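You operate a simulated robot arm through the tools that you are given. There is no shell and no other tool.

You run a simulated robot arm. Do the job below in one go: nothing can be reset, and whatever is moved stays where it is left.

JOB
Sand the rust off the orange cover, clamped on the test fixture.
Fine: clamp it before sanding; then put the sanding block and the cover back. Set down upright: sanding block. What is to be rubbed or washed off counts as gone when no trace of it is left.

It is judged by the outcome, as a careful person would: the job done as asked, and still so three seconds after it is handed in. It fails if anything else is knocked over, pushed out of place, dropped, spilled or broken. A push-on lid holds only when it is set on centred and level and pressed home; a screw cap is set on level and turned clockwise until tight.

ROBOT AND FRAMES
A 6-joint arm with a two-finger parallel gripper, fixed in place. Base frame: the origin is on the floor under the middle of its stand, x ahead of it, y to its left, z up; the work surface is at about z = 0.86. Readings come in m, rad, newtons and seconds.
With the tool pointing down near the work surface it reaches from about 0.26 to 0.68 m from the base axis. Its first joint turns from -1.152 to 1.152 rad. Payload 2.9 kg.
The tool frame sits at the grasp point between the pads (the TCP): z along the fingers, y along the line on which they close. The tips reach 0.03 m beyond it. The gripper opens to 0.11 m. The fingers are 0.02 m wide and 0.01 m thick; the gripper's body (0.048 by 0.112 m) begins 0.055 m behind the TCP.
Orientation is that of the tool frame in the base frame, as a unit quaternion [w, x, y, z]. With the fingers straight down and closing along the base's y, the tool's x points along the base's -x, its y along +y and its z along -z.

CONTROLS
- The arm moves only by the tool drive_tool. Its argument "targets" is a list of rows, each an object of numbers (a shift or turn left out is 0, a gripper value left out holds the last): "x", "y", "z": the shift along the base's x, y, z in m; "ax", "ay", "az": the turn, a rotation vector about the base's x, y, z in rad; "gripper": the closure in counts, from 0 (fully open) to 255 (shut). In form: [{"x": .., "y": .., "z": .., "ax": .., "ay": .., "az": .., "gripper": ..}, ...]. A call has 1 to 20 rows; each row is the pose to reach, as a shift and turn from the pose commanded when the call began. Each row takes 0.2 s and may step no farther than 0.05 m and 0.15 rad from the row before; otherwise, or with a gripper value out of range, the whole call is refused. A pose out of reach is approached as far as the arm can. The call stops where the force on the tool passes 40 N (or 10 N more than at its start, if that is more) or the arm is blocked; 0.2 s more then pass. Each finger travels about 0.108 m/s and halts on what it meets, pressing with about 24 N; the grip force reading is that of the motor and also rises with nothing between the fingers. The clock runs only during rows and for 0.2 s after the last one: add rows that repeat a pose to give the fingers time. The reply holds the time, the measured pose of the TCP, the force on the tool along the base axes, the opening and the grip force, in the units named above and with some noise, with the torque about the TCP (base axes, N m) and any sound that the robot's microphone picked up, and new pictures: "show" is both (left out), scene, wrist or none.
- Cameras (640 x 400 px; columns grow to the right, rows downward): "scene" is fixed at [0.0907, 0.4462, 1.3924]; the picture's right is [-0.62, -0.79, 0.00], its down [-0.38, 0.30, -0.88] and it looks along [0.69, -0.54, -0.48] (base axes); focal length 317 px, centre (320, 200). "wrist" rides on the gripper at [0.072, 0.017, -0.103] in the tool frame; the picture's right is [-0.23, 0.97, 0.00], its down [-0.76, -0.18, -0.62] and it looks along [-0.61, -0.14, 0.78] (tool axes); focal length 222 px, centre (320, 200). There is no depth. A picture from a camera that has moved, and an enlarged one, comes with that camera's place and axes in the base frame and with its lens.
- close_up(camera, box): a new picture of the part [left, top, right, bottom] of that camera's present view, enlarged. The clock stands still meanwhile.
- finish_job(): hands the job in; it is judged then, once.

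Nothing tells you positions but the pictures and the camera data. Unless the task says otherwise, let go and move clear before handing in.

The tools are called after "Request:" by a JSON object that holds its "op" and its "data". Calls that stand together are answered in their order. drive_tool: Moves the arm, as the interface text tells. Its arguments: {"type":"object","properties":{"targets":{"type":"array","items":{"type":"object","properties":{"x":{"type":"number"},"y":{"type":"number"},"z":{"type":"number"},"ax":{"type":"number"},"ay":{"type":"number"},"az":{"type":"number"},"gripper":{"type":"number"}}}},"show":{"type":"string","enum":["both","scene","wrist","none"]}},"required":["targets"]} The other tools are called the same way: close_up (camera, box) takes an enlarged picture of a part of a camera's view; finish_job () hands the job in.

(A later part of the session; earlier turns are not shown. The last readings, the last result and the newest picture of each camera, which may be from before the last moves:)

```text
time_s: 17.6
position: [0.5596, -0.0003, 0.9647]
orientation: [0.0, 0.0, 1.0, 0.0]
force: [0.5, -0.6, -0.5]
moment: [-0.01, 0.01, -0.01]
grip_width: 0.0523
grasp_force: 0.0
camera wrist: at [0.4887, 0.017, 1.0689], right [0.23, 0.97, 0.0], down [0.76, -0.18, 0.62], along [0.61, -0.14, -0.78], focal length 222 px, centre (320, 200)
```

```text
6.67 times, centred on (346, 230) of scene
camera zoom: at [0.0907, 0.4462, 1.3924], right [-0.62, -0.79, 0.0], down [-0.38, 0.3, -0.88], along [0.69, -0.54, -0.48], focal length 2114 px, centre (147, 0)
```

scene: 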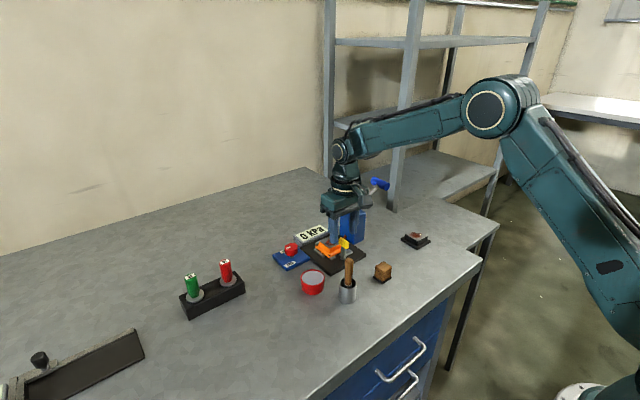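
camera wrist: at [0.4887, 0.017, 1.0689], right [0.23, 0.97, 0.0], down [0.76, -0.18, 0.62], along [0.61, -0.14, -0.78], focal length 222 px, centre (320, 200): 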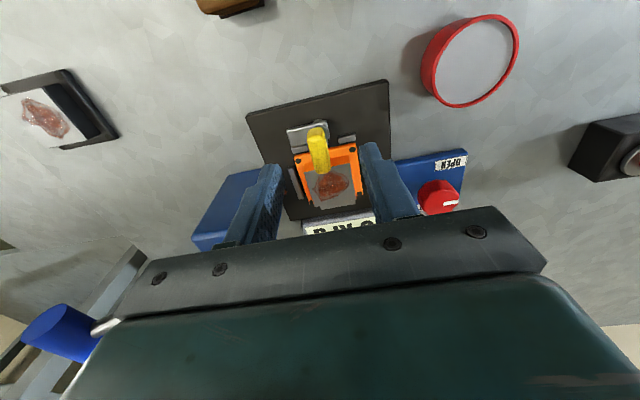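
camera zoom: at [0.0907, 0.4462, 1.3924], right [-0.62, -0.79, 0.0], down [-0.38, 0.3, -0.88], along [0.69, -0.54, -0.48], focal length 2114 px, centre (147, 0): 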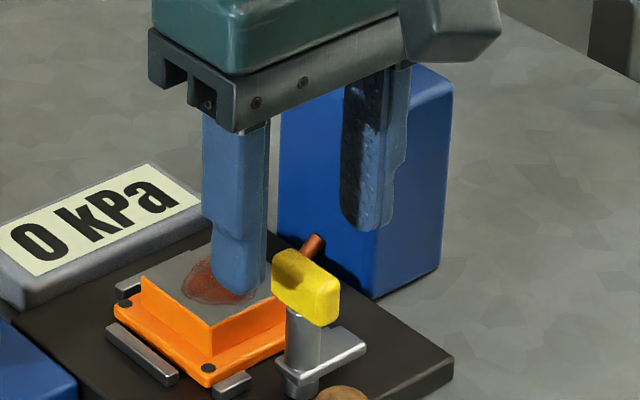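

The TCP is right over the T-handle's centre. I'll descend around it and close gently on it.

Request:
{"op": "drive_tool", "data": {"targets": [{"z": -0.015}, {"z": -0.029}, {"z": -0.029, "gripper": 200}, {"z": -0.029, "gripper": 255}, {"z": -0.029, "gripper": 255}, {"z": -0.029, "gripper": 255}]}}

Request:
{"op": "close_up", "data": {"camera": "wrist", "box": [220, 90, 420, 220]}}

Request:
{"op": "close_up", "data": {"camera": "scene", "box": [310, 200, 382, 260]}}

```text
time_s: 19.0
position: [0.5601, -0.0017, 0.9352]
orientation: [-0.001, 0.0, 1.0, 0.0]
force: [-0.2, -0.5, -3.3]
moment: [0.16, -0.39, 0.01]
grip_width: 0.0137
grasp_force: 45.0
camera wrist: at [0.4878, 0.0169, 1.0404], right [0.23, 0.97, 0.0], down [0.76, -0.18, 0.62], along [0.61, -0.14, -0.78], focal length 222 px, centre (320, 200)
```

scene: 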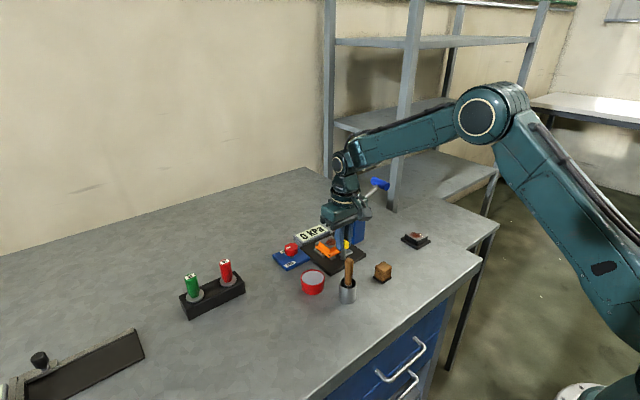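
wrist: 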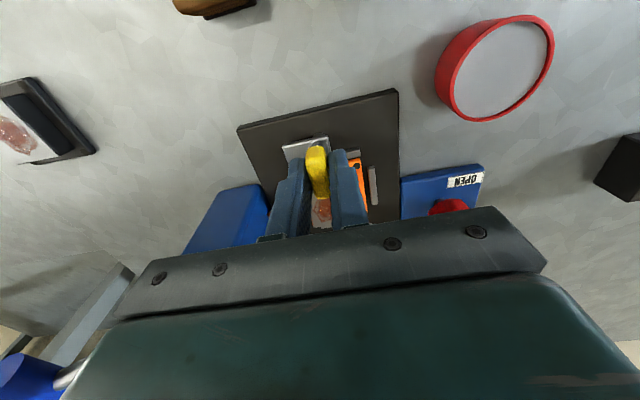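

```text
3.08 times, centred on (320, 155) of wrist
camera zoom: at [0.4878, 0.0169, 1.0404], right [0.23, 0.97, 0.0], down [0.76, -0.18, 0.62], along [0.61, -0.14, -0.78], focal length 684 px, centre (320, 338)
```

zoom: 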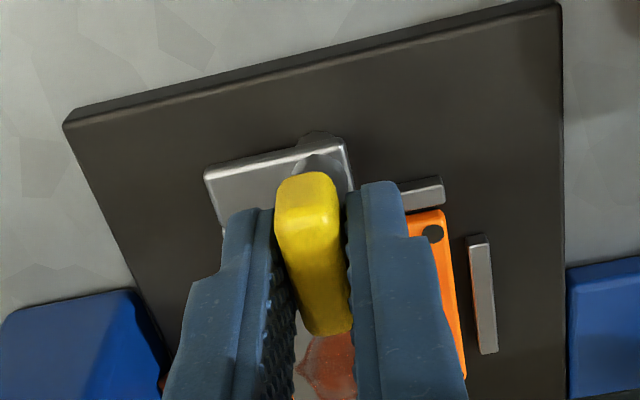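

```text
6.67 times, centred on (346, 230) of scene
camera zoom: at [0.0907, 0.4461, 1.3924], right [-0.62, -0.79, 0.0], down [-0.38, 0.3, -0.88], along [0.69, -0.54, -0.48], focal length 2114 px, centre (147, 0)
```

zoom: 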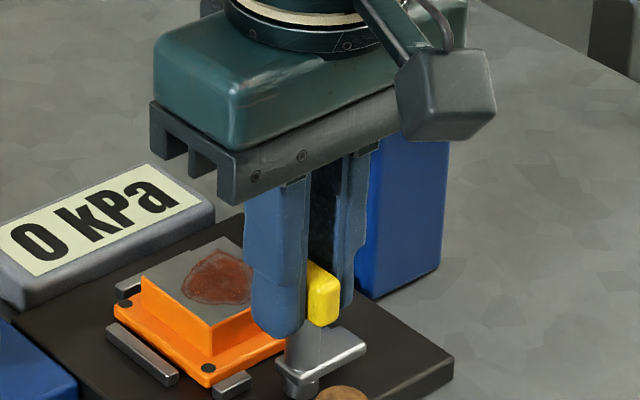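

The handle is gripped (13.7 mm). I'll start turning it counter-clockwise (from above) in small steps and watch the forces.

Request:
{"op": "drive_tool", "data": {"targets": [{"az": 0.08}, {"az": 0.16}, {"az": 0.24}, {"az": 0.24}]}}

Request:
{"op": "close_up", "data": {"camera": "scene", "box": [310, 200, 382, 260]}}

```text
time_s: 20.0
position: [0.5594, 0.0004, 0.9349]
orientation: [0.001, -0.12, 0.993, 0.0]
force: [-5.3, -3.2, 9.3]
moment: [-0.2, 1.16, -0.01]
grip_width: 0.0137
grasp_force: 45.1
camera wrist: at [0.4858, -0.0004, 1.0404], right [-0.01, 1.0, 0.0], down [0.78, 0.01, 0.62], along [0.62, 0.01, -0.78], focal length 222 px, centre (320, 200)
```

scene: 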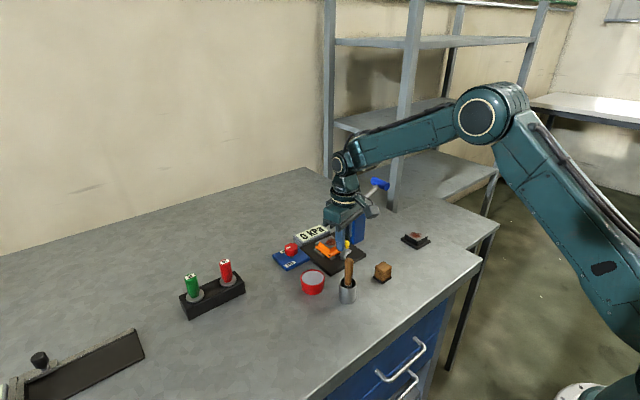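
wrist: 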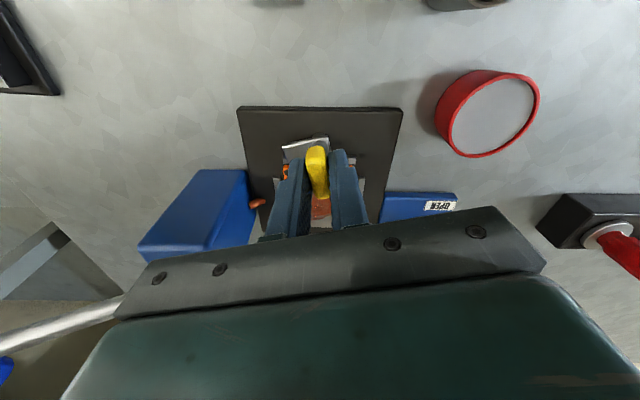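

```text
6.67 times, centred on (346, 230) of scene
camera zoom: at [0.0905, 0.4461, 1.3925], right [-0.62, -0.79, 0.0], down [-0.38, 0.3, -0.88], along [0.69, -0.54, -0.48], focal length 2114 px, centre (147, 0)
```

zoom: 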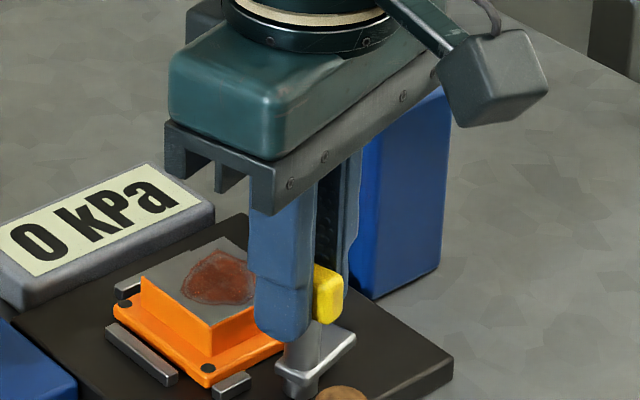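

The handle and arm turn together with the gripper, forces modest. I continue turning.

Request:
{"op": "drive_tool", "data": {"targets": [{"az": 0.08}, {"az": 0.16}, {"az": 0.24}, {"az": 0.32}, {"az": 0.32}]}}

Request:
{"op": "close_up", "data": {"camera": "scene", "box": [310, 200, 382, 260]}}

```text
time_s: 21.2
position: [0.5596, 0.0017, 0.9364]
orientation: [0.0, -0.277, 0.961, 0.001]
force: [-7.5, 2.9, 12.0]
moment: [-0.02, 0.54, 0.03]
grip_width: 0.0136
grasp_force: 45.0
camera wrist: at [0.4897, -0.0235, 1.0403], right [-0.33, 0.95, 0.0], down [0.74, 0.26, 0.62], along [0.59, 0.2, -0.78], focal length 222 px, centre (320, 200)
```

scene: 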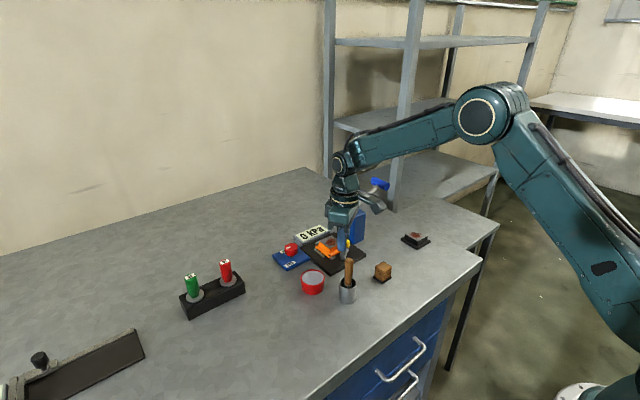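
wrist: 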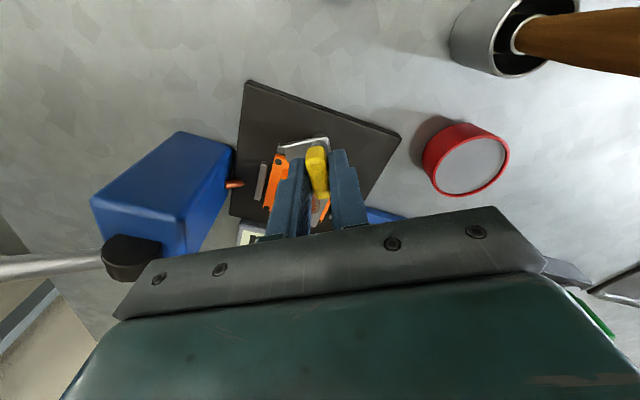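

```text
6.67 times, centred on (346, 230) of scene
camera zoom: at [0.0903, 0.4462, 1.3924], right [-0.62, -0.79, 0.0], down [-0.38, 0.3, -0.88], along [0.69, -0.54, -0.48], focal length 2114 px, centre (147, 0)
```

zoom: 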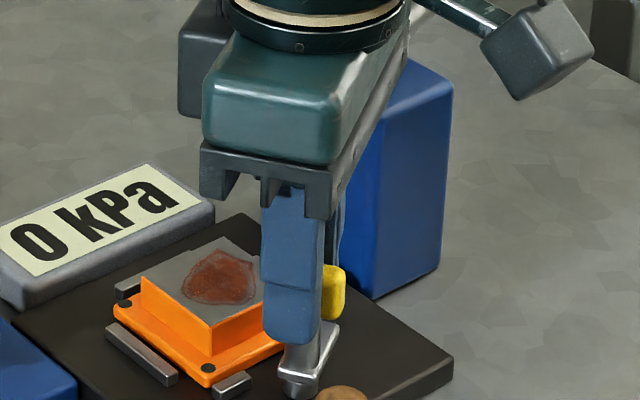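

Turned about 32°; the arm is swinging towards the cover. I keep turning.

Request:
{"op": "drive_tool", "data": {"targets": [{"az": 0.08}, {"az": 0.16}, {"az": 0.24}, {"az": 0.32}, {"az": 0.4}, {"az": 0.4}]}}

Request:
{"op": "close_up", "data": {"camera": "scene", "box": [310, 200, 382, 260]}}

Request:
{"op": "close_up", "data": {"camera": "wrist", "box": [220, 90, 420, 220]}}

```text
time_s: 22.6
position: [0.5592, 0.0018, 0.9362]
orientation: [-0.001, -0.462, 0.887, 0.0]
force: [-17.4, 7.1, 10.4]
moment: [0.15, 0.36, -0.02]
grip_width: 0.0135
grasp_force: 45.4
camera wrist: at [0.5047, -0.0485, 1.0404], right [-0.67, 0.74, 0.0], down [0.58, 0.52, 0.62], along [0.46, 0.42, -0.78], focal length 222 px, centre (320, 200)
```

scene: 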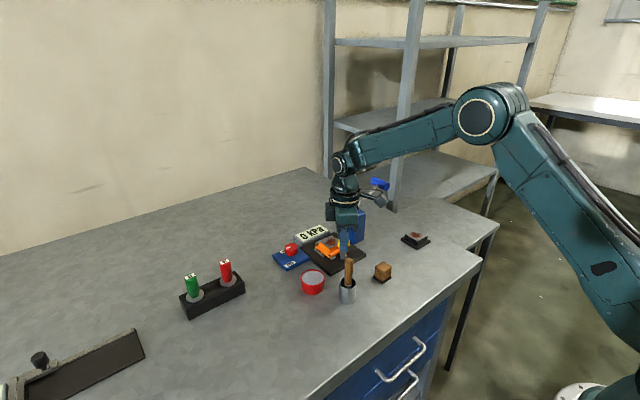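
wrist: 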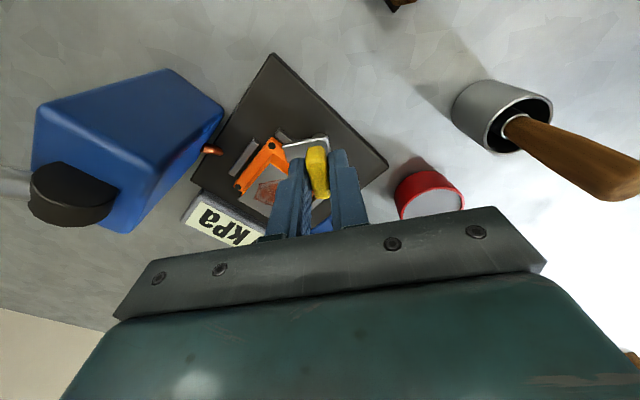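

```text
6.67 times, centred on (346, 230) of scene
camera zoom: at [0.0901, 0.4463, 1.3924], right [-0.62, -0.79, 0.0], down [-0.38, 0.3, -0.88], along [0.69, -0.54, -0.48], focal length 2114 px, centre (147, 0)
```

zoom: 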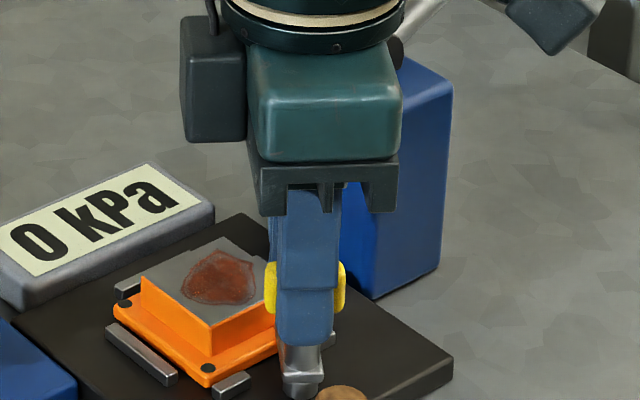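

```text
3.08 times, centred on (320, 155) of wrist
camera zoom: at [0.5047, -0.0485, 1.0404], right [-0.67, 0.74, 0.0], down [0.58, 0.52, 0.62], along [0.46, 0.42, -0.78], focal length 684 px, centre (320, 338)
```

zoom: 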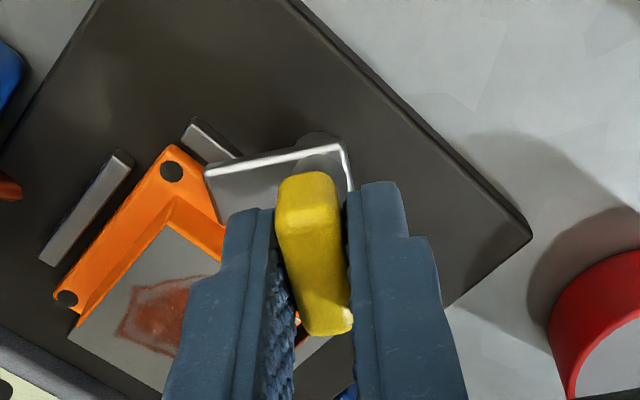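

Turned ~55°. The lateral force (-17 N in x) suggests the post axis lies slightly to -x of my TCP, so I'll shift -1.5 mm in x and continue.

Request:
{"op": "drive_tool", "data": {"targets": [{"x": -0.001, "y": 0.0005}, {"x": -0.0015, "y": 0.0008}, {"x": -0.0015, "y": 0.0008}], "show": "none"}}

```text
time_s: 23.4
position: [0.5594, 0.0015, 0.9351]
orientation: [0.002, -0.461, 0.887, 0.0]
force: [1.0, 3.6, 3.9]
moment: [-0.33, 0.46, 0.0]
grip_width: 0.0135
grasp_force: 44.9
```

Forces dropped to near zero. I'll continue turning toward 90°.

Request:
{"op": "drive_tool", "data": {"targets": [{"az": 0.08}, {"az": 0.16}, {"az": 0.24}, {"az": 0.32}, {"az": 0.4}, {"az": 0.4}]}}

Request:
{"op": "close_up", "data": {"camera": "scene", "box": [310, 200, 382, 260]}}

Request:
{"op": "close_up", "data": {"camera": "wrist", "box": [220, 90, 420, 220]}}

```text
time_s: 24.8
position: [0.5576, 0.0007, 0.9362]
orientation: [0.0, -0.629, 0.777, 0.0]
force: [-1.0, 3.1, 11.4]
moment: [0.38, 0.1, 0.01]
grip_width: 0.0134
grasp_force: 45.1
camera wrist: at [0.5275, -0.0658, 1.0402], right [-0.91, 0.42, 0.0], down [0.33, 0.71, 0.62], along [0.27, 0.56, -0.78], focal length 222 px, centre (320, 200)
```

scene: 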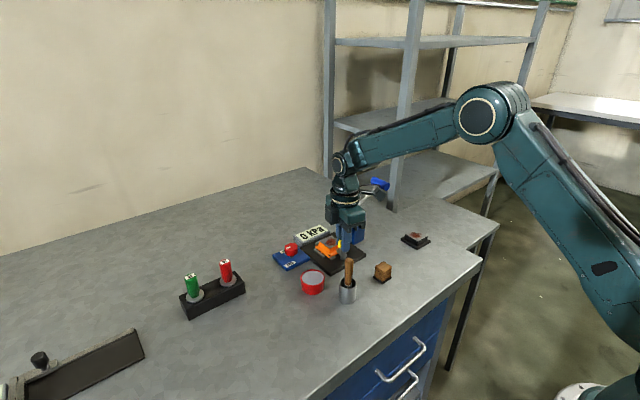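
wrist: 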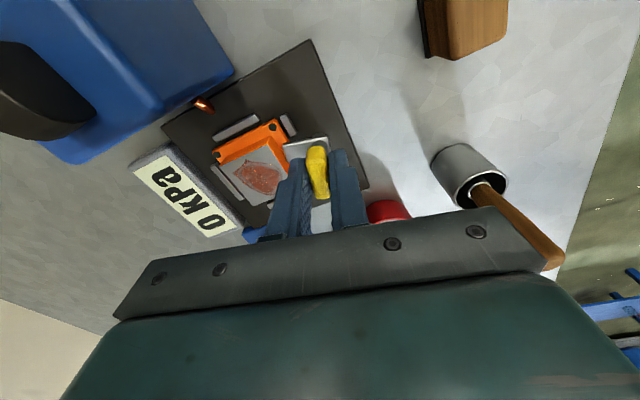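

```text
6.67 times, centred on (346, 230) of scene
camera zoom: at [0.0905, 0.4462, 1.3924], right [-0.62, -0.79, 0.0], down [-0.38, 0.3, -0.88], along [0.69, -0.54, -0.48], focal length 2114 px, centre (147, 0)
```

zoom: 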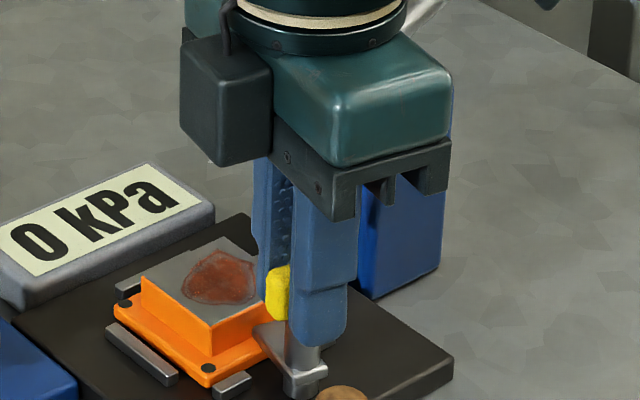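

```text
3.08 times, centred on (320, 155) of wrist
camera zoom: at [0.5275, -0.0658, 1.0402], right [-0.91, 0.42, 0.0], down [0.33, 0.71, 0.62], along [0.27, 0.56, -0.78], focal length 684 px, centre (320, 338)
```

zoom: 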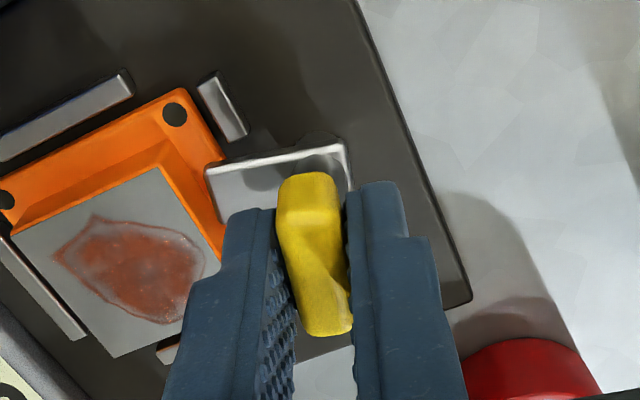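

The arm is now over the near flange. I'll finish the last ~12° to 90°.

Request:
{"op": "drive_tool", "data": {"targets": [{"az": 0.07}, {"az": 0.14}, {"az": 0.21}, {"az": 0.21}]}}

Request:
{"op": "close_up", "data": {"camera": "scene", "box": [310, 200, 382, 260]}}

Request:
{"op": "close_up", "data": {"camera": "wrist", "box": [220, 90, 420, 220]}}

```text
time_s: 25.8
position: [0.5589, 0.0018, 0.9356]
orientation: [0.001, -0.707, 0.707, 0.0]
force: [-4.2, 2.8, 17.3]
moment: [-0.22, 0.28, 0.0]
grip_width: 0.0133
grasp_force: 45.3
camera wrist: at [0.5419, -0.0709, 1.0402], right [-0.97, 0.23, 0.0], down [0.18, 0.76, 0.62], along [0.14, 0.61, -0.78], focal length 222 px, centre (320, 200)
```

scene: 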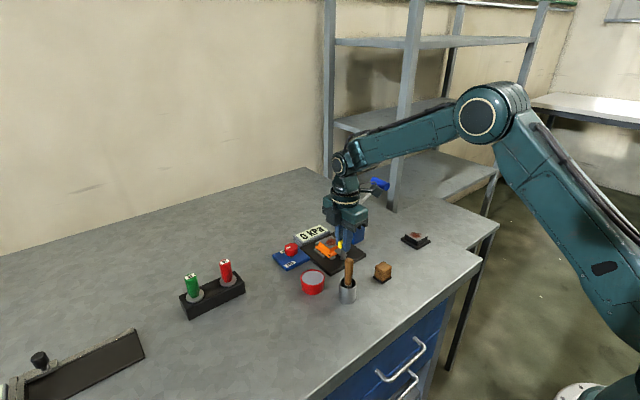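
wrist: 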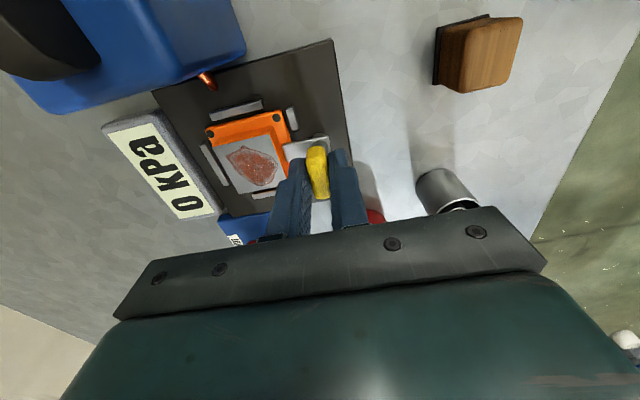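

```text
6.67 times, centred on (346, 230) of scene
camera zoom: at [0.0903, 0.4463, 1.3924], right [-0.62, -0.79, 0.0], down [-0.38, 0.3, -0.88], along [0.69, -0.54, -0.48], focal length 2114 px, centre (147, 0)
```

zoom: 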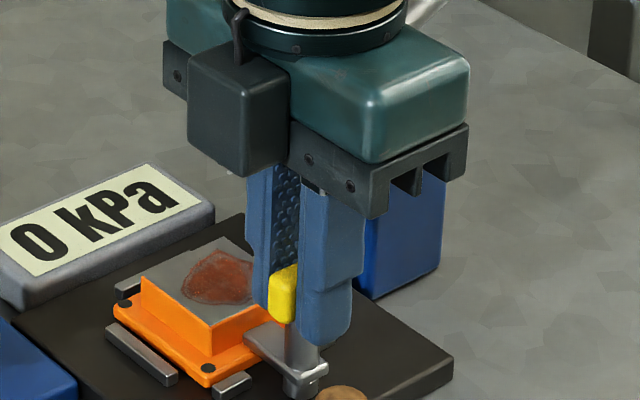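

```text
3.08 times, centred on (320, 155) of wrist
camera zoom: at [0.5419, -0.0709, 1.0402], right [-0.97, 0.23, 0.0], down [0.18, 0.76, 0.62], along [0.14, 0.61, -0.78], focal length 684 px, centre (320, 338)
```

zoom: 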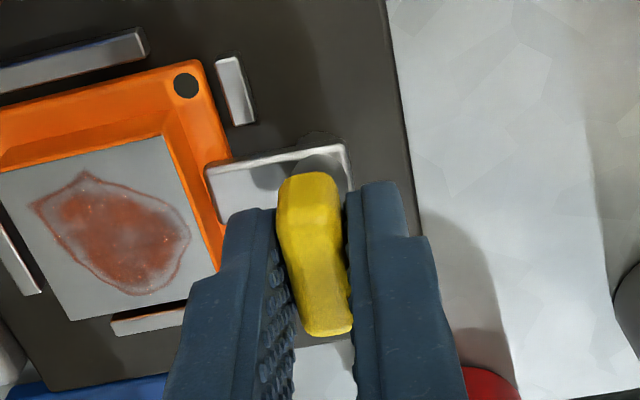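

The arm now points along +x over the cover's near flange. I'll zoom in to see whether the arm actually bears on the flange.

Request:
{"op": "close_up", "data": {"camera": "scene", "box": [325, 240, 355, 265]}}

Request:
{"op": "close_up", "data": {"camera": "wrist", "box": [270, 110, 340, 170]}}

```text
16.00 times, centred on (340, 252) of scene
camera zoom: at [0.0903, 0.4463, 1.3924], right [-0.62, -0.79, 0.0], down [-0.38, 0.3, -0.88], along [0.69, -0.54, -0.48], focal length 5073 px, centre (0, -640)
```

zoom: 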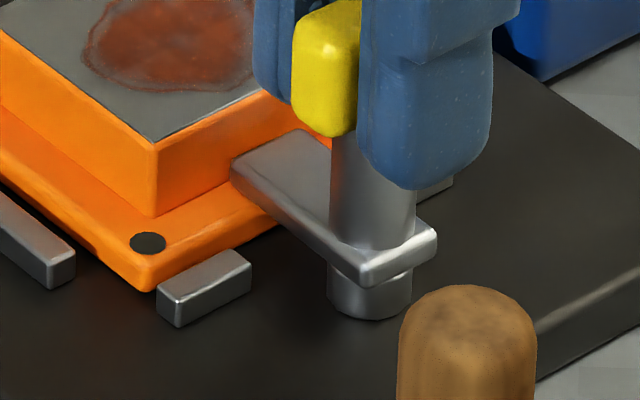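

```text
6.67 times, centred on (305, 140) of wrist
camera zoom: at [0.5419, -0.0709, 1.0402], right [-0.97, 0.23, 0.0], down [0.18, 0.76, 0.62], along [0.14, 0.61, -0.78], focal length 1481 px, centre (420, 600)
```

zoom: 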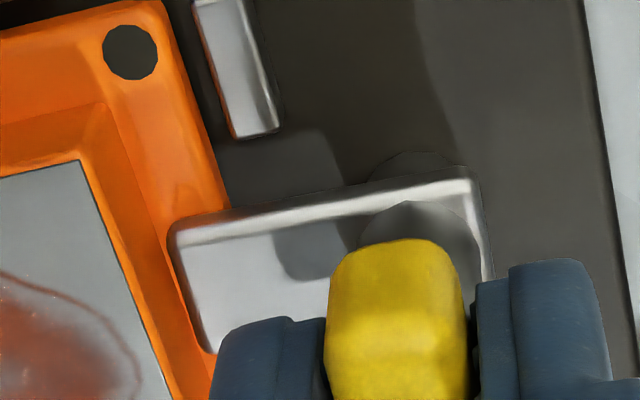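

The arm overlaps the flange and seems to sit right on it. I'll check for an end stop with a small extra turn.

Request:
{"op": "drive_tool", "data": {"targets": [{"az": 0.04}, {"az": 0.08}, {"az": 0.08}], "show": "none"}}

```text
time_s: 26.6
position: [0.5581, 0.002, 0.9362]
orientation: [0.0, 0.735, -0.678, -0.001]
force: [-8.3, 4.9, 16.1]
moment: [0.4, 0.46, -0.34]
grip_width: 0.0138
grasp_force: 45.0
```

A moment of -0.34 N·m shows the clamp has reached its stop – it's closed. I'll release the handle, rise, and inspect.

Request:
{"op": "drive_tool", "data": {"targets": [{"az": -0.03}, {"az": -0.03, "gripper": 185}, {"az": -0.03, "gripper": 185}, {"z": 0.02, "az": -0.08, "gripper": 185}, {"z": 0.05, "az": -0.08, "gripper": 185}, {"z": 0.09, "az": -0.08, "gripper": 185}, {"z": 0.09, "az": -0.08, "gripper": 185}]}}

Request:
{"op": "close_up", "data": {"camera": "scene", "box": [310, 220, 370, 270]}}

Request:
{"op": "close_up", "data": {"camera": "wrist", "box": [220, 60, 420, 200]}}

```text
time_s: 28.2
position: [0.557, -0.0004, 1.0248]
orientation: [0.0, -0.706, 0.708, 0.0]
force: [-1.0, 0.3, 1.0]
moment: [-0.02, 0.0, 0.01]
grip_width: 0.0303
grasp_force: 0.0
camera wrist: at [0.5413, -0.0724, 1.1298], right [-0.97, 0.23, 0.0], down [0.18, 0.76, 0.62], along [0.14, 0.61, -0.78], focal length 222 px, centre (320, 200)
```

scene: 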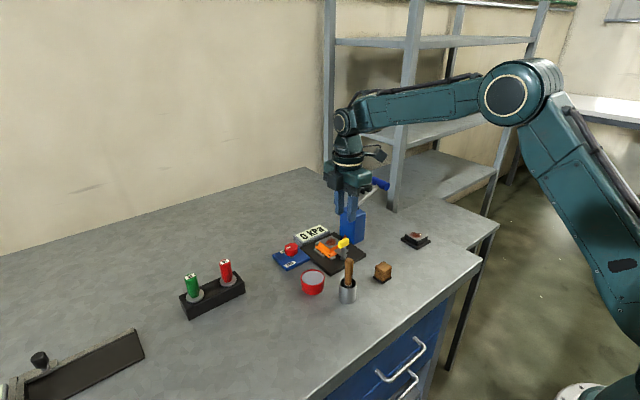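
wrist: 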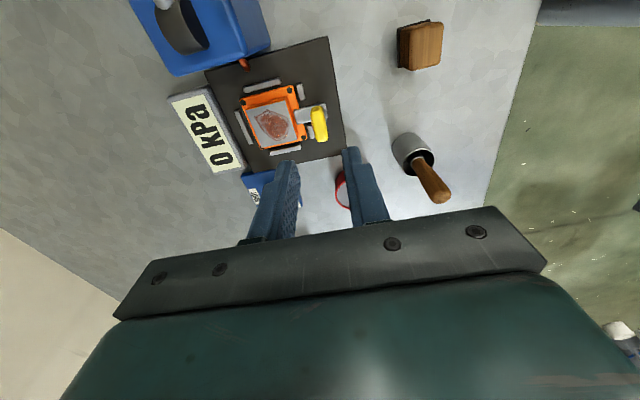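

```text
8.00 times, centred on (340, 245) of scene
camera zoom: at [0.0907, 0.4462, 1.3924], right [-0.62, -0.79, 0.0], down [-0.38, 0.3, -0.88], along [0.69, -0.54, -0.48], focal length 2536 px, centre (160, -160)
```

zoom: 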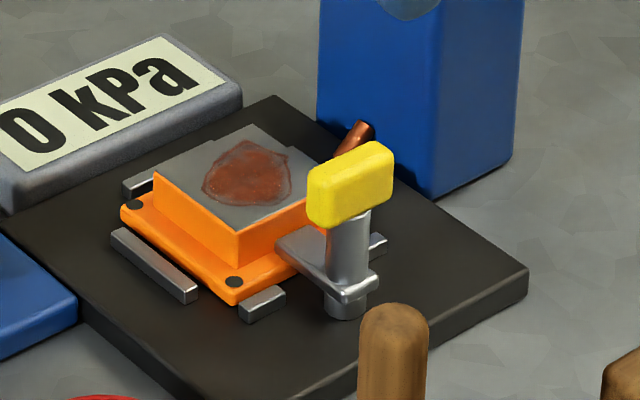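

```text
2.86 times, centred on (320, 130) of wrist
camera zoom: at [0.5413, -0.0724, 1.1298], right [-0.97, 0.23, 0.0], down [0.18, 0.76, 0.62], along [0.14, 0.61, -0.78], focal length 635 px, centre (320, 400)
```

zoom: 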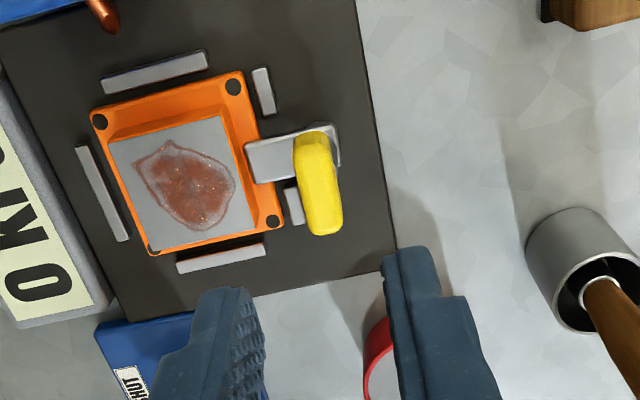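

The clamp is closed: the arm bears on the near flange and the T-handle lies along y. Next I go above the sanding block near (0.456, -0.032), turning the gripper back to yaw 0 on the way.

Request:
{"op": "drive_tool", "data": {"targets": [{"az": -0.14, "gripper": 128}, {"x": -0.01, "y": -0.003, "az": -0.28}, {"x": -0.02, "y": -0.006, "az": -0.42}, {"x": -0.03, "y": -0.01, "az": -0.56}, {"x": -0.04, "y": -0.013, "az": -0.7}, {"x": -0.05, "y": -0.016, "az": -0.84}, {"x": -0.06, "y": -0.02, "az": -0.98}, {"x": -0.07, "y": -0.023, "az": -1.12}, {"x": -0.08, "y": -0.026, "az": -1.26}, {"x": -0.09, "y": -0.03, "az": -1.4}, {"x": -0.102, "y": -0.0333, "az": -1.53}, {"x": -0.102, "y": -0.0333, "z": -0.0356, "az": -1.57}, {"x": -0.102, "y": -0.0333, "z": -0.0356, "az": -1.57}]}}

Request:
{"op": "close_up", "data": {"camera": "wrist", "box": [220, 60, 420, 200]}}

Request:
{"op": "close_up", "data": {"camera": "scene", "box": [350, 220, 420, 290]}}

```text
time_s: 31.0
position: [0.4549, -0.031, 0.9906]
orientation: [0.0, 0.001, 1.0, 0.0]
force: [0.4, -0.7, 0.2]
moment: [0.01, 0.0, 0.04]
grip_width: 0.0547
grasp_force: 0.0
camera wrist: at [0.3834, -0.0147, 1.0946], right [0.23, 0.97, 0.0], down [0.76, -0.18, 0.62], along [0.61, -0.14, -0.78], focal length 222 px, centre (320, 200)
```

scene: 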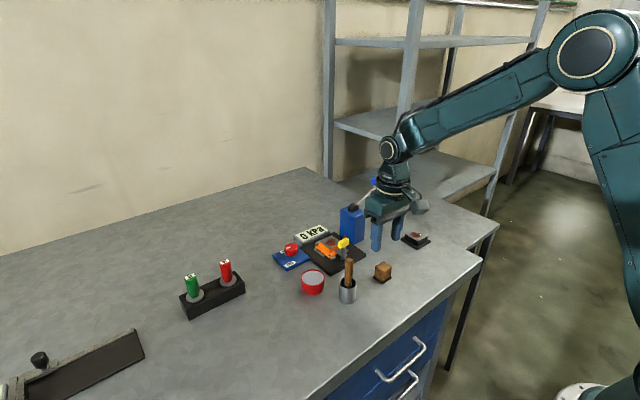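
wrist: 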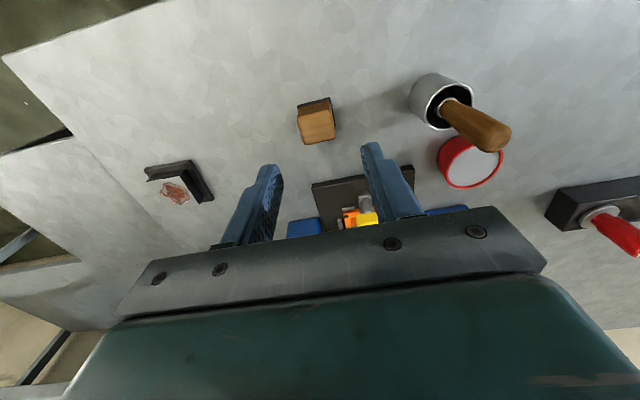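

```text
2.86 times, centred on (320, 130) of wrist
camera zoom: at [0.3834, -0.0147, 1.0946], right [0.23, 0.97, 0.0], down [0.76, -0.18, 0.62], along [0.61, -0.14, -0.78], focal length 635 px, centre (320, 400)
```

zoom: 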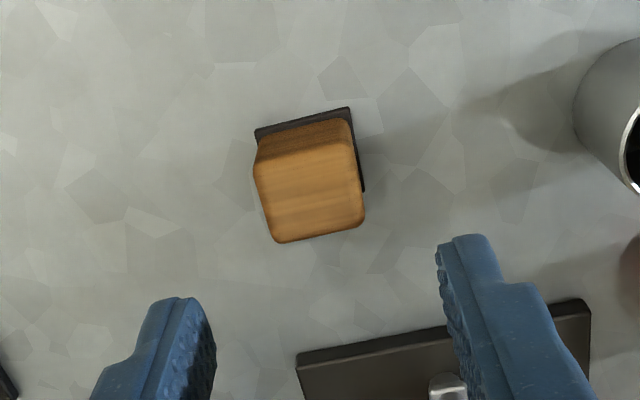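

```text
5.71 times, centred on (385, 255) of scene
camera zoom: at [0.0907, 0.4462, 1.3924], right [-0.62, -0.79, 0.0], down [-0.38, 0.3, -0.88], along [0.69, -0.54, -0.48], focal length 1812 px, centre (-51, -114)
```

zoom: 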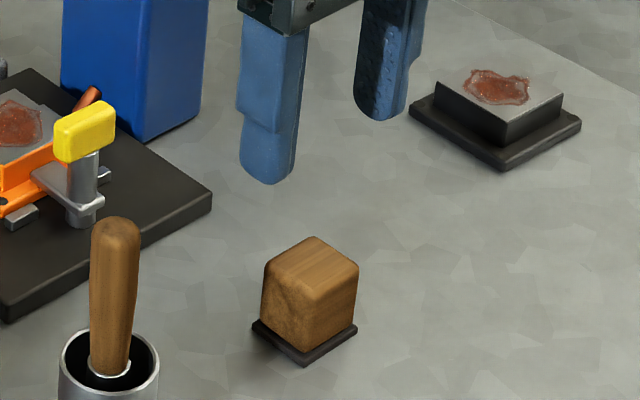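

The sanding block's base is around (0.457, -0.034), about 30 x 33 mm, yaw ≈ 0. I'll descend around it and grip the wood.

Request:
{"op": "drive_tool", "data": {"targets": [{"x": 0.001, "y": -0.002, "z": -0.03}, {"x": 0.001, "y": -0.002, "z": -0.06}, {"x": 0.001, "y": -0.002, "z": -0.082}, {"x": 0.001, "y": -0.002, "z": -0.09}, {"x": 0.001, "y": -0.002, "z": -0.09}]}}

Request:
{"op": "close_up", "data": {"camera": "wrist", "box": [220, 80, 420, 220]}}

Request:
{"op": "close_up", "data": {"camera": "scene", "box": [350, 220, 420, 290]}}

```text
time_s: 32.2
position: [0.4574, -0.0334, 0.8985]
orientation: [0.0, 0.0, 1.0, 0.0]
force: [0.9, 0.2, 0.0]
moment: [0.02, 0.0, -0.02]
grip_width: 0.055
grasp_force: 0.1
camera wrist: at [0.3856, -0.0173, 1.0046], right [0.23, 0.97, 0.0], down [0.76, -0.18, 0.62], along [0.61, -0.14, -0.78], focal length 222 px, centre (320, 200)
```

scene: 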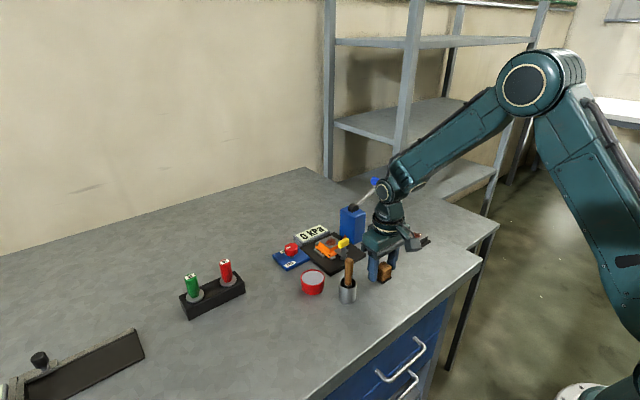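
wrist: 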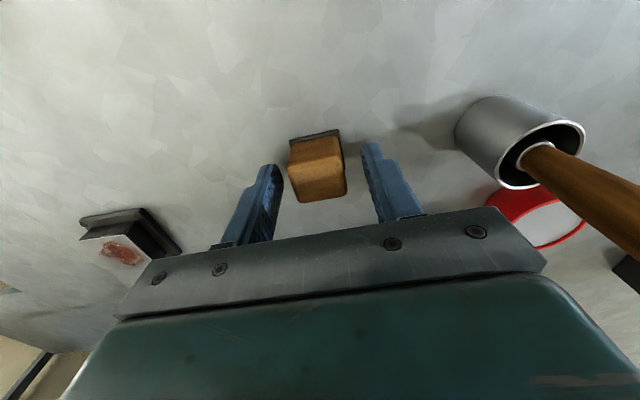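

```text
2.86 times, centred on (320, 150) of wrist
camera zoom: at [0.3856, -0.0173, 1.0046], right [0.23, 0.97, 0.0], down [0.76, -0.18, 0.62], along [0.61, -0.14, -0.78], focal length 635 px, centre (320, 343)
```

zoom: 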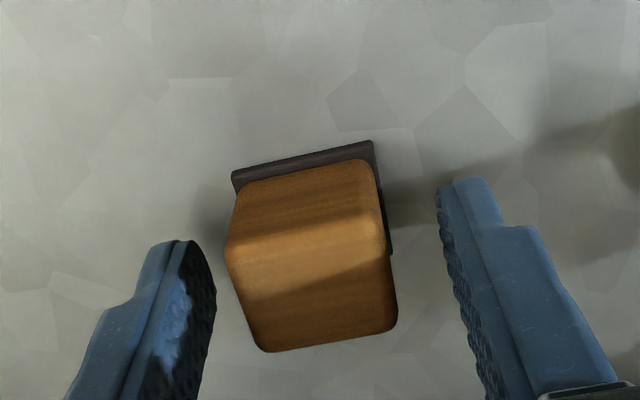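

```text
5.71 times, centred on (385, 255) of scene
camera zoom: at [0.0907, 0.4462, 1.3924], right [-0.62, -0.79, 0.0], down [-0.38, 0.3, -0.88], along [0.69, -0.54, -0.48], focal length 1812 px, centre (-51, -114)
```

zoom: 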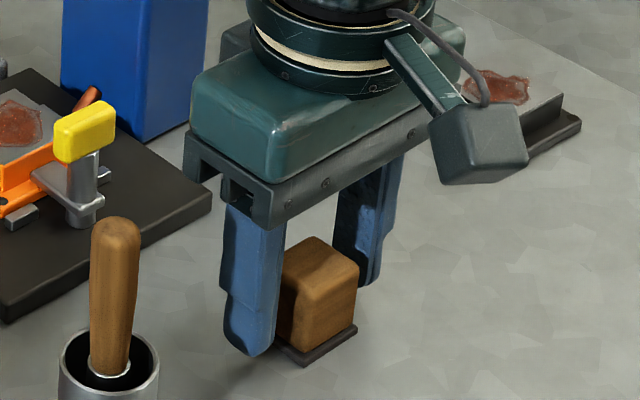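

The base centre coincides with the TCP within 1 mm and the block's top is at about z 0.895. I'll close on the wood.

Request:
{"op": "drive_tool", "data": {"targets": [{"z": -0.002}, {"z": -0.002, "gripper": 255}, {"z": -0.002, "gripper": 255}, {"z": -0.002, "gripper": 255}]}}

Request:
{"op": "close_up", "data": {"camera": "wrist", "box": [220, 80, 420, 220]}}

Request:
{"op": "close_up", "data": {"camera": "scene", "box": [350, 220, 420, 290]}}

```text
time_s: 33.2
position: [0.4577, -0.0338, 0.8976]
orientation: [0.001, 0.0, 1.0, -0.001]
force: [-0.1, -0.1, 0.5]
moment: [-0.01, -0.01, 0.0]
grip_width: 0.0335
grasp_force: 24.1
camera wrist: at [0.3858, -0.0172, 1.0028], right [0.23, 0.97, 0.0], down [0.76, -0.18, 0.62], along [0.61, -0.14, -0.78], focal length 222 px, centre (320, 200)
```

scene: 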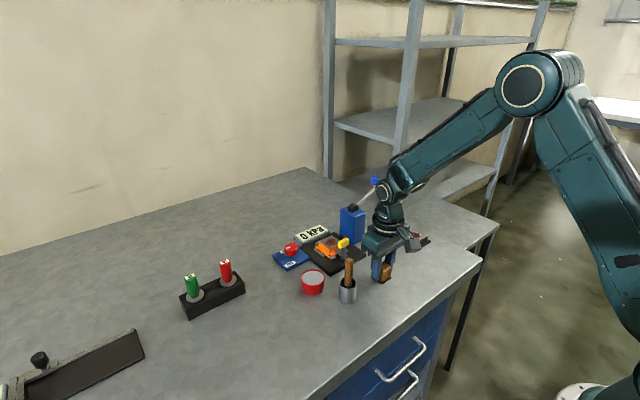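
wrist: 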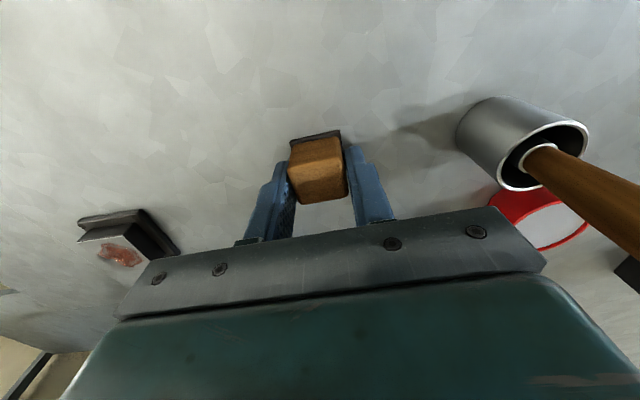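

```text
2.86 times, centred on (320, 150) of wrist
camera zoom: at [0.3858, -0.0172, 1.0028], right [0.23, 0.97, 0.0], down [0.76, -0.18, 0.62], along [0.61, -0.14, -0.78], focal length 635 px, centre (320, 343)
```

zoom: 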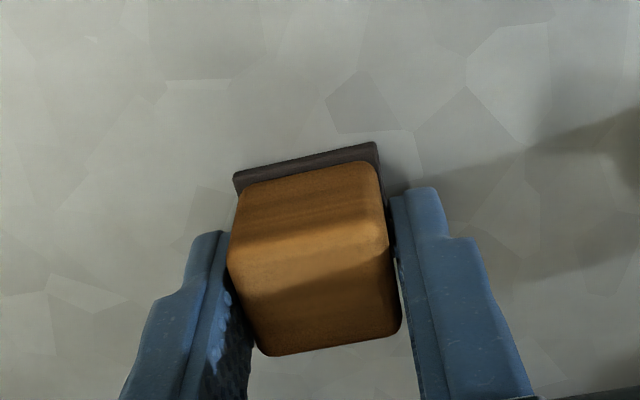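

```text
5.71 times, centred on (385, 255) of scene
camera zoom: at [0.0907, 0.4462, 1.3924], right [-0.62, -0.79, 0.0], down [-0.38, 0.3, -0.88], along [0.69, -0.54, -0.48], focal length 1812 px, centre (-51, -114)
```

zoom: 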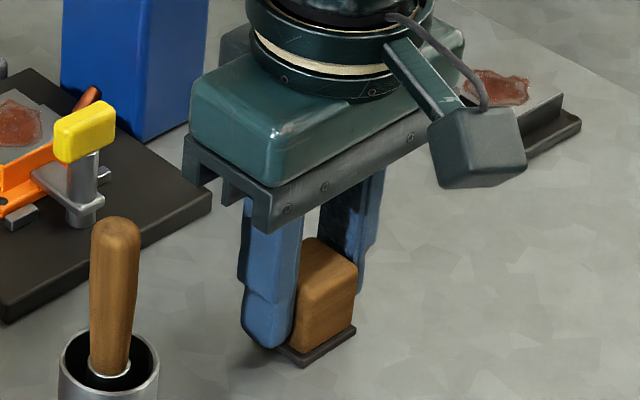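

The block is gripped (33.5 mm); its home TCP pose is (0.457, -0.034, 0.898). I'll lift and carry it above the clamped cover.

Request:
{"op": "drive_tool", "data": {"targets": [{"z": 0.02}, {"z": 0.06}, {"z": 0.1}, {"z": 0.13}, {"x": 0.04, "y": 0.008, "z": 0.13}, {"x": 0.08, "y": 0.017, "z": 0.13}, {"x": 0.12, "y": 0.026, "z": 0.12}, {"x": 0.153, "y": 0.034, "z": 0.09}, {"x": 0.153, "y": 0.034, "z": 0.06}, {"x": 0.153, "y": 0.034, "z": 0.05}, {"x": 0.153, "y": 0.034, "z": 0.05}]}}

Request:
{"op": "close_up", "data": {"camera": "wrist", "box": [220, 60, 420, 200]}}

Request:
{"op": "close_up", "data": {"camera": "scene", "box": [300, 210, 372, 270]}}

```text
time_s: 35.6
position: [0.6102, 0.0003, 0.9477]
orientation: [0.001, 0.0, 1.0, 0.0]
force: [-0.1, -0.4, -0.8]
moment: [0.04, -0.03, 0.02]
grip_width: 0.0333
grasp_force: 23.8
camera wrist: at [0.5386, 0.0172, 1.0528], right [0.23, 0.97, 0.0], down [0.76, -0.18, 0.62], along [0.61, -0.14, -0.78], focal length 222 px, centre (320, 200)
```

scene: 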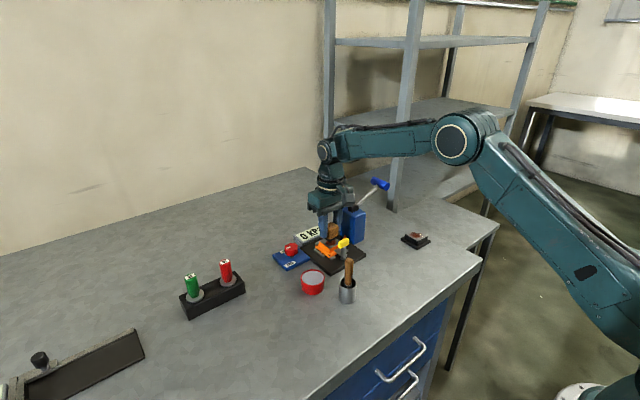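
wrist: 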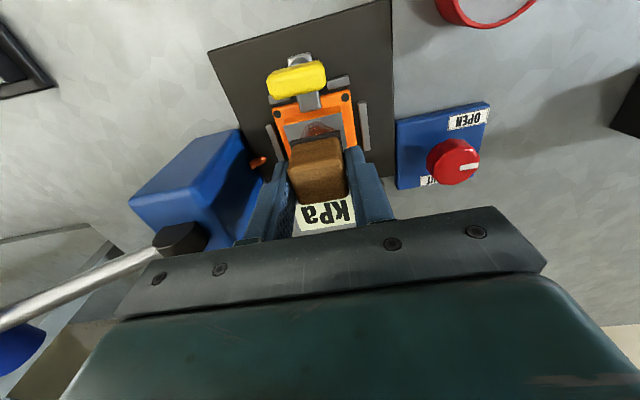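

```text
2.86 times, centred on (320, 130) of wrist
camera zoom: at [0.5386, 0.0172, 1.0528], right [0.23, 0.97, 0.0], down [0.76, -0.18, 0.62], along [0.61, -0.14, -0.78], focal length 635 px, centre (320, 400)
```

zoom: 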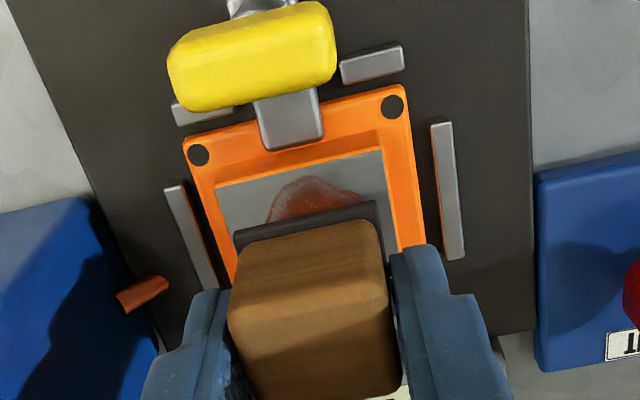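

```text
6.67 times, centred on (336, 240) of scene
camera zoom: at [0.0907, 0.4462, 1.3924], right [-0.62, -0.79, 0.0], down [-0.38, 0.3, -0.88], along [0.69, -0.54, -0.48], focal length 2114 px, centre (213, -67)
```

zoom: 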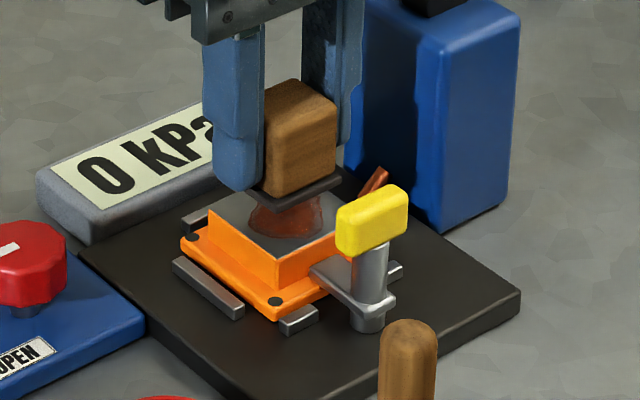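

The block hangs about 2 cm above the cover's rusty top. I'll lower it to contact in small steps.

Request:
{"op": "drive_tool", "data": {"targets": [{"z": -0.01}, {"z": -0.016}, {"z": -0.018}, {"z": -0.018}], "show": "none"}}

```text
time_s: 36.6
position: [0.6113, 0.0007, 0.9319]
orientation: [0.002, 0.0, 1.0, 0.001]
force: [-5.7, 1.1, 18.9]
moment: [0.02, 0.3, -0.01]
grip_width: 0.0334
grasp_force: 24.1
```

Contact with ~19 N. I'll ease slightly and begin rubbing with short strokes along y at the centre, watching the forces.

Request:
{"op": "drive_tool", "data": {"targets": [{"z": 0.0006}, {"y": 0.006, "z": 0.0006}, {"y": 0.01, "z": 0.0006}, {"y": 0.002, "z": 0.0006}, {"y": -0.006, "z": 0.0006}, {"y": -0.01, "z": 0.0006}, {"y": -0.002, "z": 0.0006}, {"y": 0.006, "z": 0.0006}, {"y": 0.01, "z": 0.0006}, {"y": 0.002, "z": 0.0006}, {"y": -0.006, "z": 0.0006}, {"y": -0.01, "z": 0.0006}, {"y": -0.002, "z": 0.0006}, {"y": 0.0, "z": 0.0006}]}}

Request:
{"op": "close_up", "data": {"camera": "wrist", "box": [220, 60, 420, 200]}}

Request:
{"op": "close_up", "data": {"camera": "scene", "box": [300, 210, 372, 270]}}

```text
time_s: 39.6
position: [0.6113, 0.0004, 0.9295]
orientation: [0.002, 0.002, 1.0, 0.0]
force: [0.5, -9.7, 20.3]
moment: [-0.21, -0.01, -0.01]
grip_width: 0.0333
grasp_force: 24.1
camera wrist: at [0.539, 0.0169, 1.0351], right [0.23, 0.97, 0.0], down [0.76, -0.18, 0.63], along [0.61, -0.14, -0.78], focal length 222 px, centre (320, 200)
```

scene: 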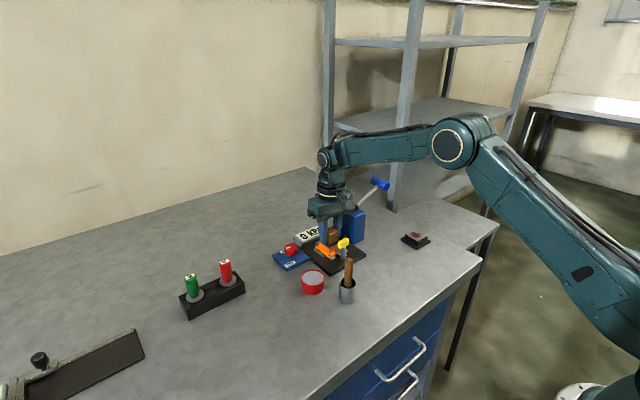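
wrist: 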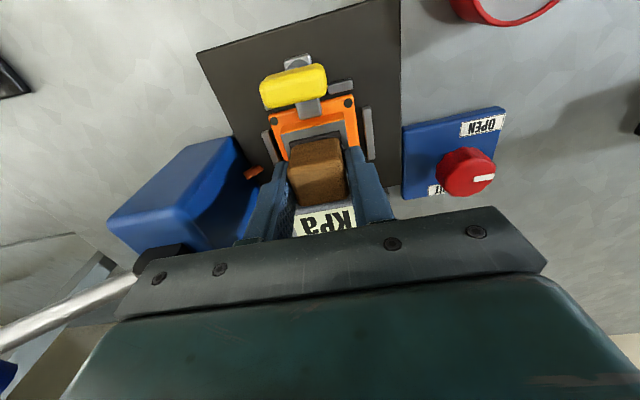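

```text
2.86 times, centred on (320, 130) of wrist
camera zoom: at [0.539, 0.0169, 1.0351], right [0.23, 0.97, 0.0], down [0.76, -0.18, 0.63], along [0.61, -0.14, -0.78], focal length 635 px, centre (320, 400)
```

zoom: 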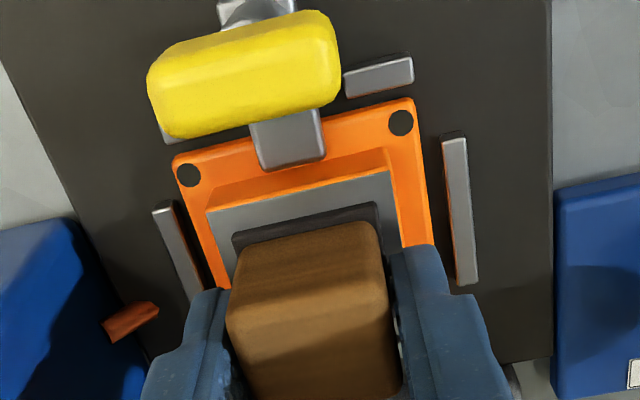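

```text
6.67 times, centred on (336, 240) of scene
camera zoom: at [0.0903, 0.4459, 1.3925], right [-0.62, -0.79, 0.0], down [-0.38, 0.3, -0.88], along [0.69, -0.54, -0.48], focal length 2114 px, centre (213, -67)
```

zoom: 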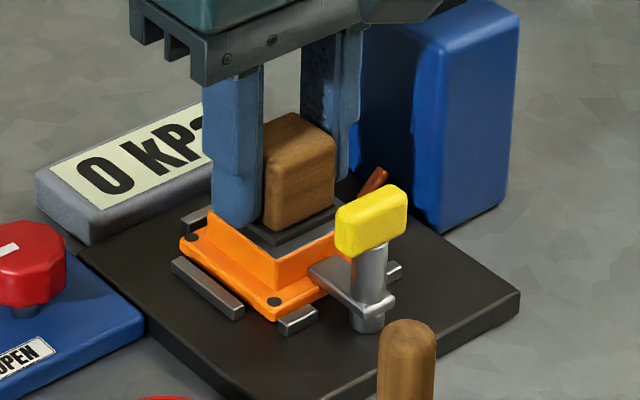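

The rust in the swept zone is already coming off and the cover holds firmly. I'll continue strokes shifted toward the near edge and then the far edge.

Request:
{"op": "drive_tool", "data": {"targets": [{"x": -0.004}, {"x": -0.008}, {"x": -0.008, "y": 0.006}, {"x": -0.008, "y": 0.012}, {"x": -0.008, "y": 0.004}, {"x": -0.008, "y": -0.004}, {"x": -0.008, "y": -0.012}, {"x": -0.008, "y": -0.004}, {"x": -0.008, "y": 0.004}, {"x": -0.008, "y": 0.012}, {"x": -0.004, "y": 0.004}, {"x": -0.004, "y": -0.004}, {"x": -0.004, "y": -0.012}, {"x": -0.004, "y": -0.004}, {"x": 0.0, "y": 0.004}, {"x": 0.0, "y": 0.012}, {"x": 0.0, "y": 0.004}, {"x": 0.0, "y": -0.004}, {"x": 0.0, "y": -0.012}, {"x": 0.0, "y": -0.004}], "show": "scene"}}

Request:
{"op": "close_up", "data": {"camera": "scene", "box": [300, 210, 372, 270]}}

```text
time_s: 43.8
position: [0.6103, -0.0057, 0.9304]
orientation: [-0.001, 0.001, 1.0, 0.0]
force: [0.5, -2.7, 6.0]
moment: [-0.06, -0.06, -0.01]
grip_width: 0.0333
grasp_force: 23.5
```

scene: 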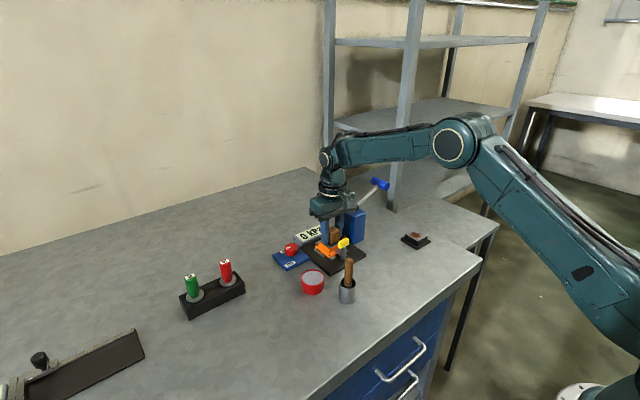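

```text
6.67 times, centred on (336, 240) of scene
camera zoom: at [0.0906, 0.4461, 1.3925], right [-0.62, -0.79, 0.0], down [-0.38, 0.3, -0.88], along [0.69, -0.54, -0.48], focal length 2114 px, centre (213, -67)
```

zoom: 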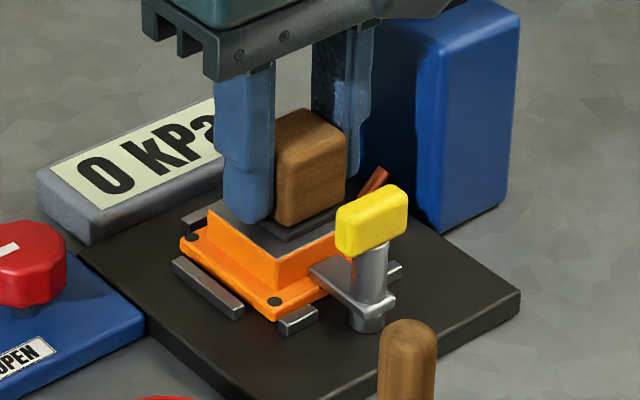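

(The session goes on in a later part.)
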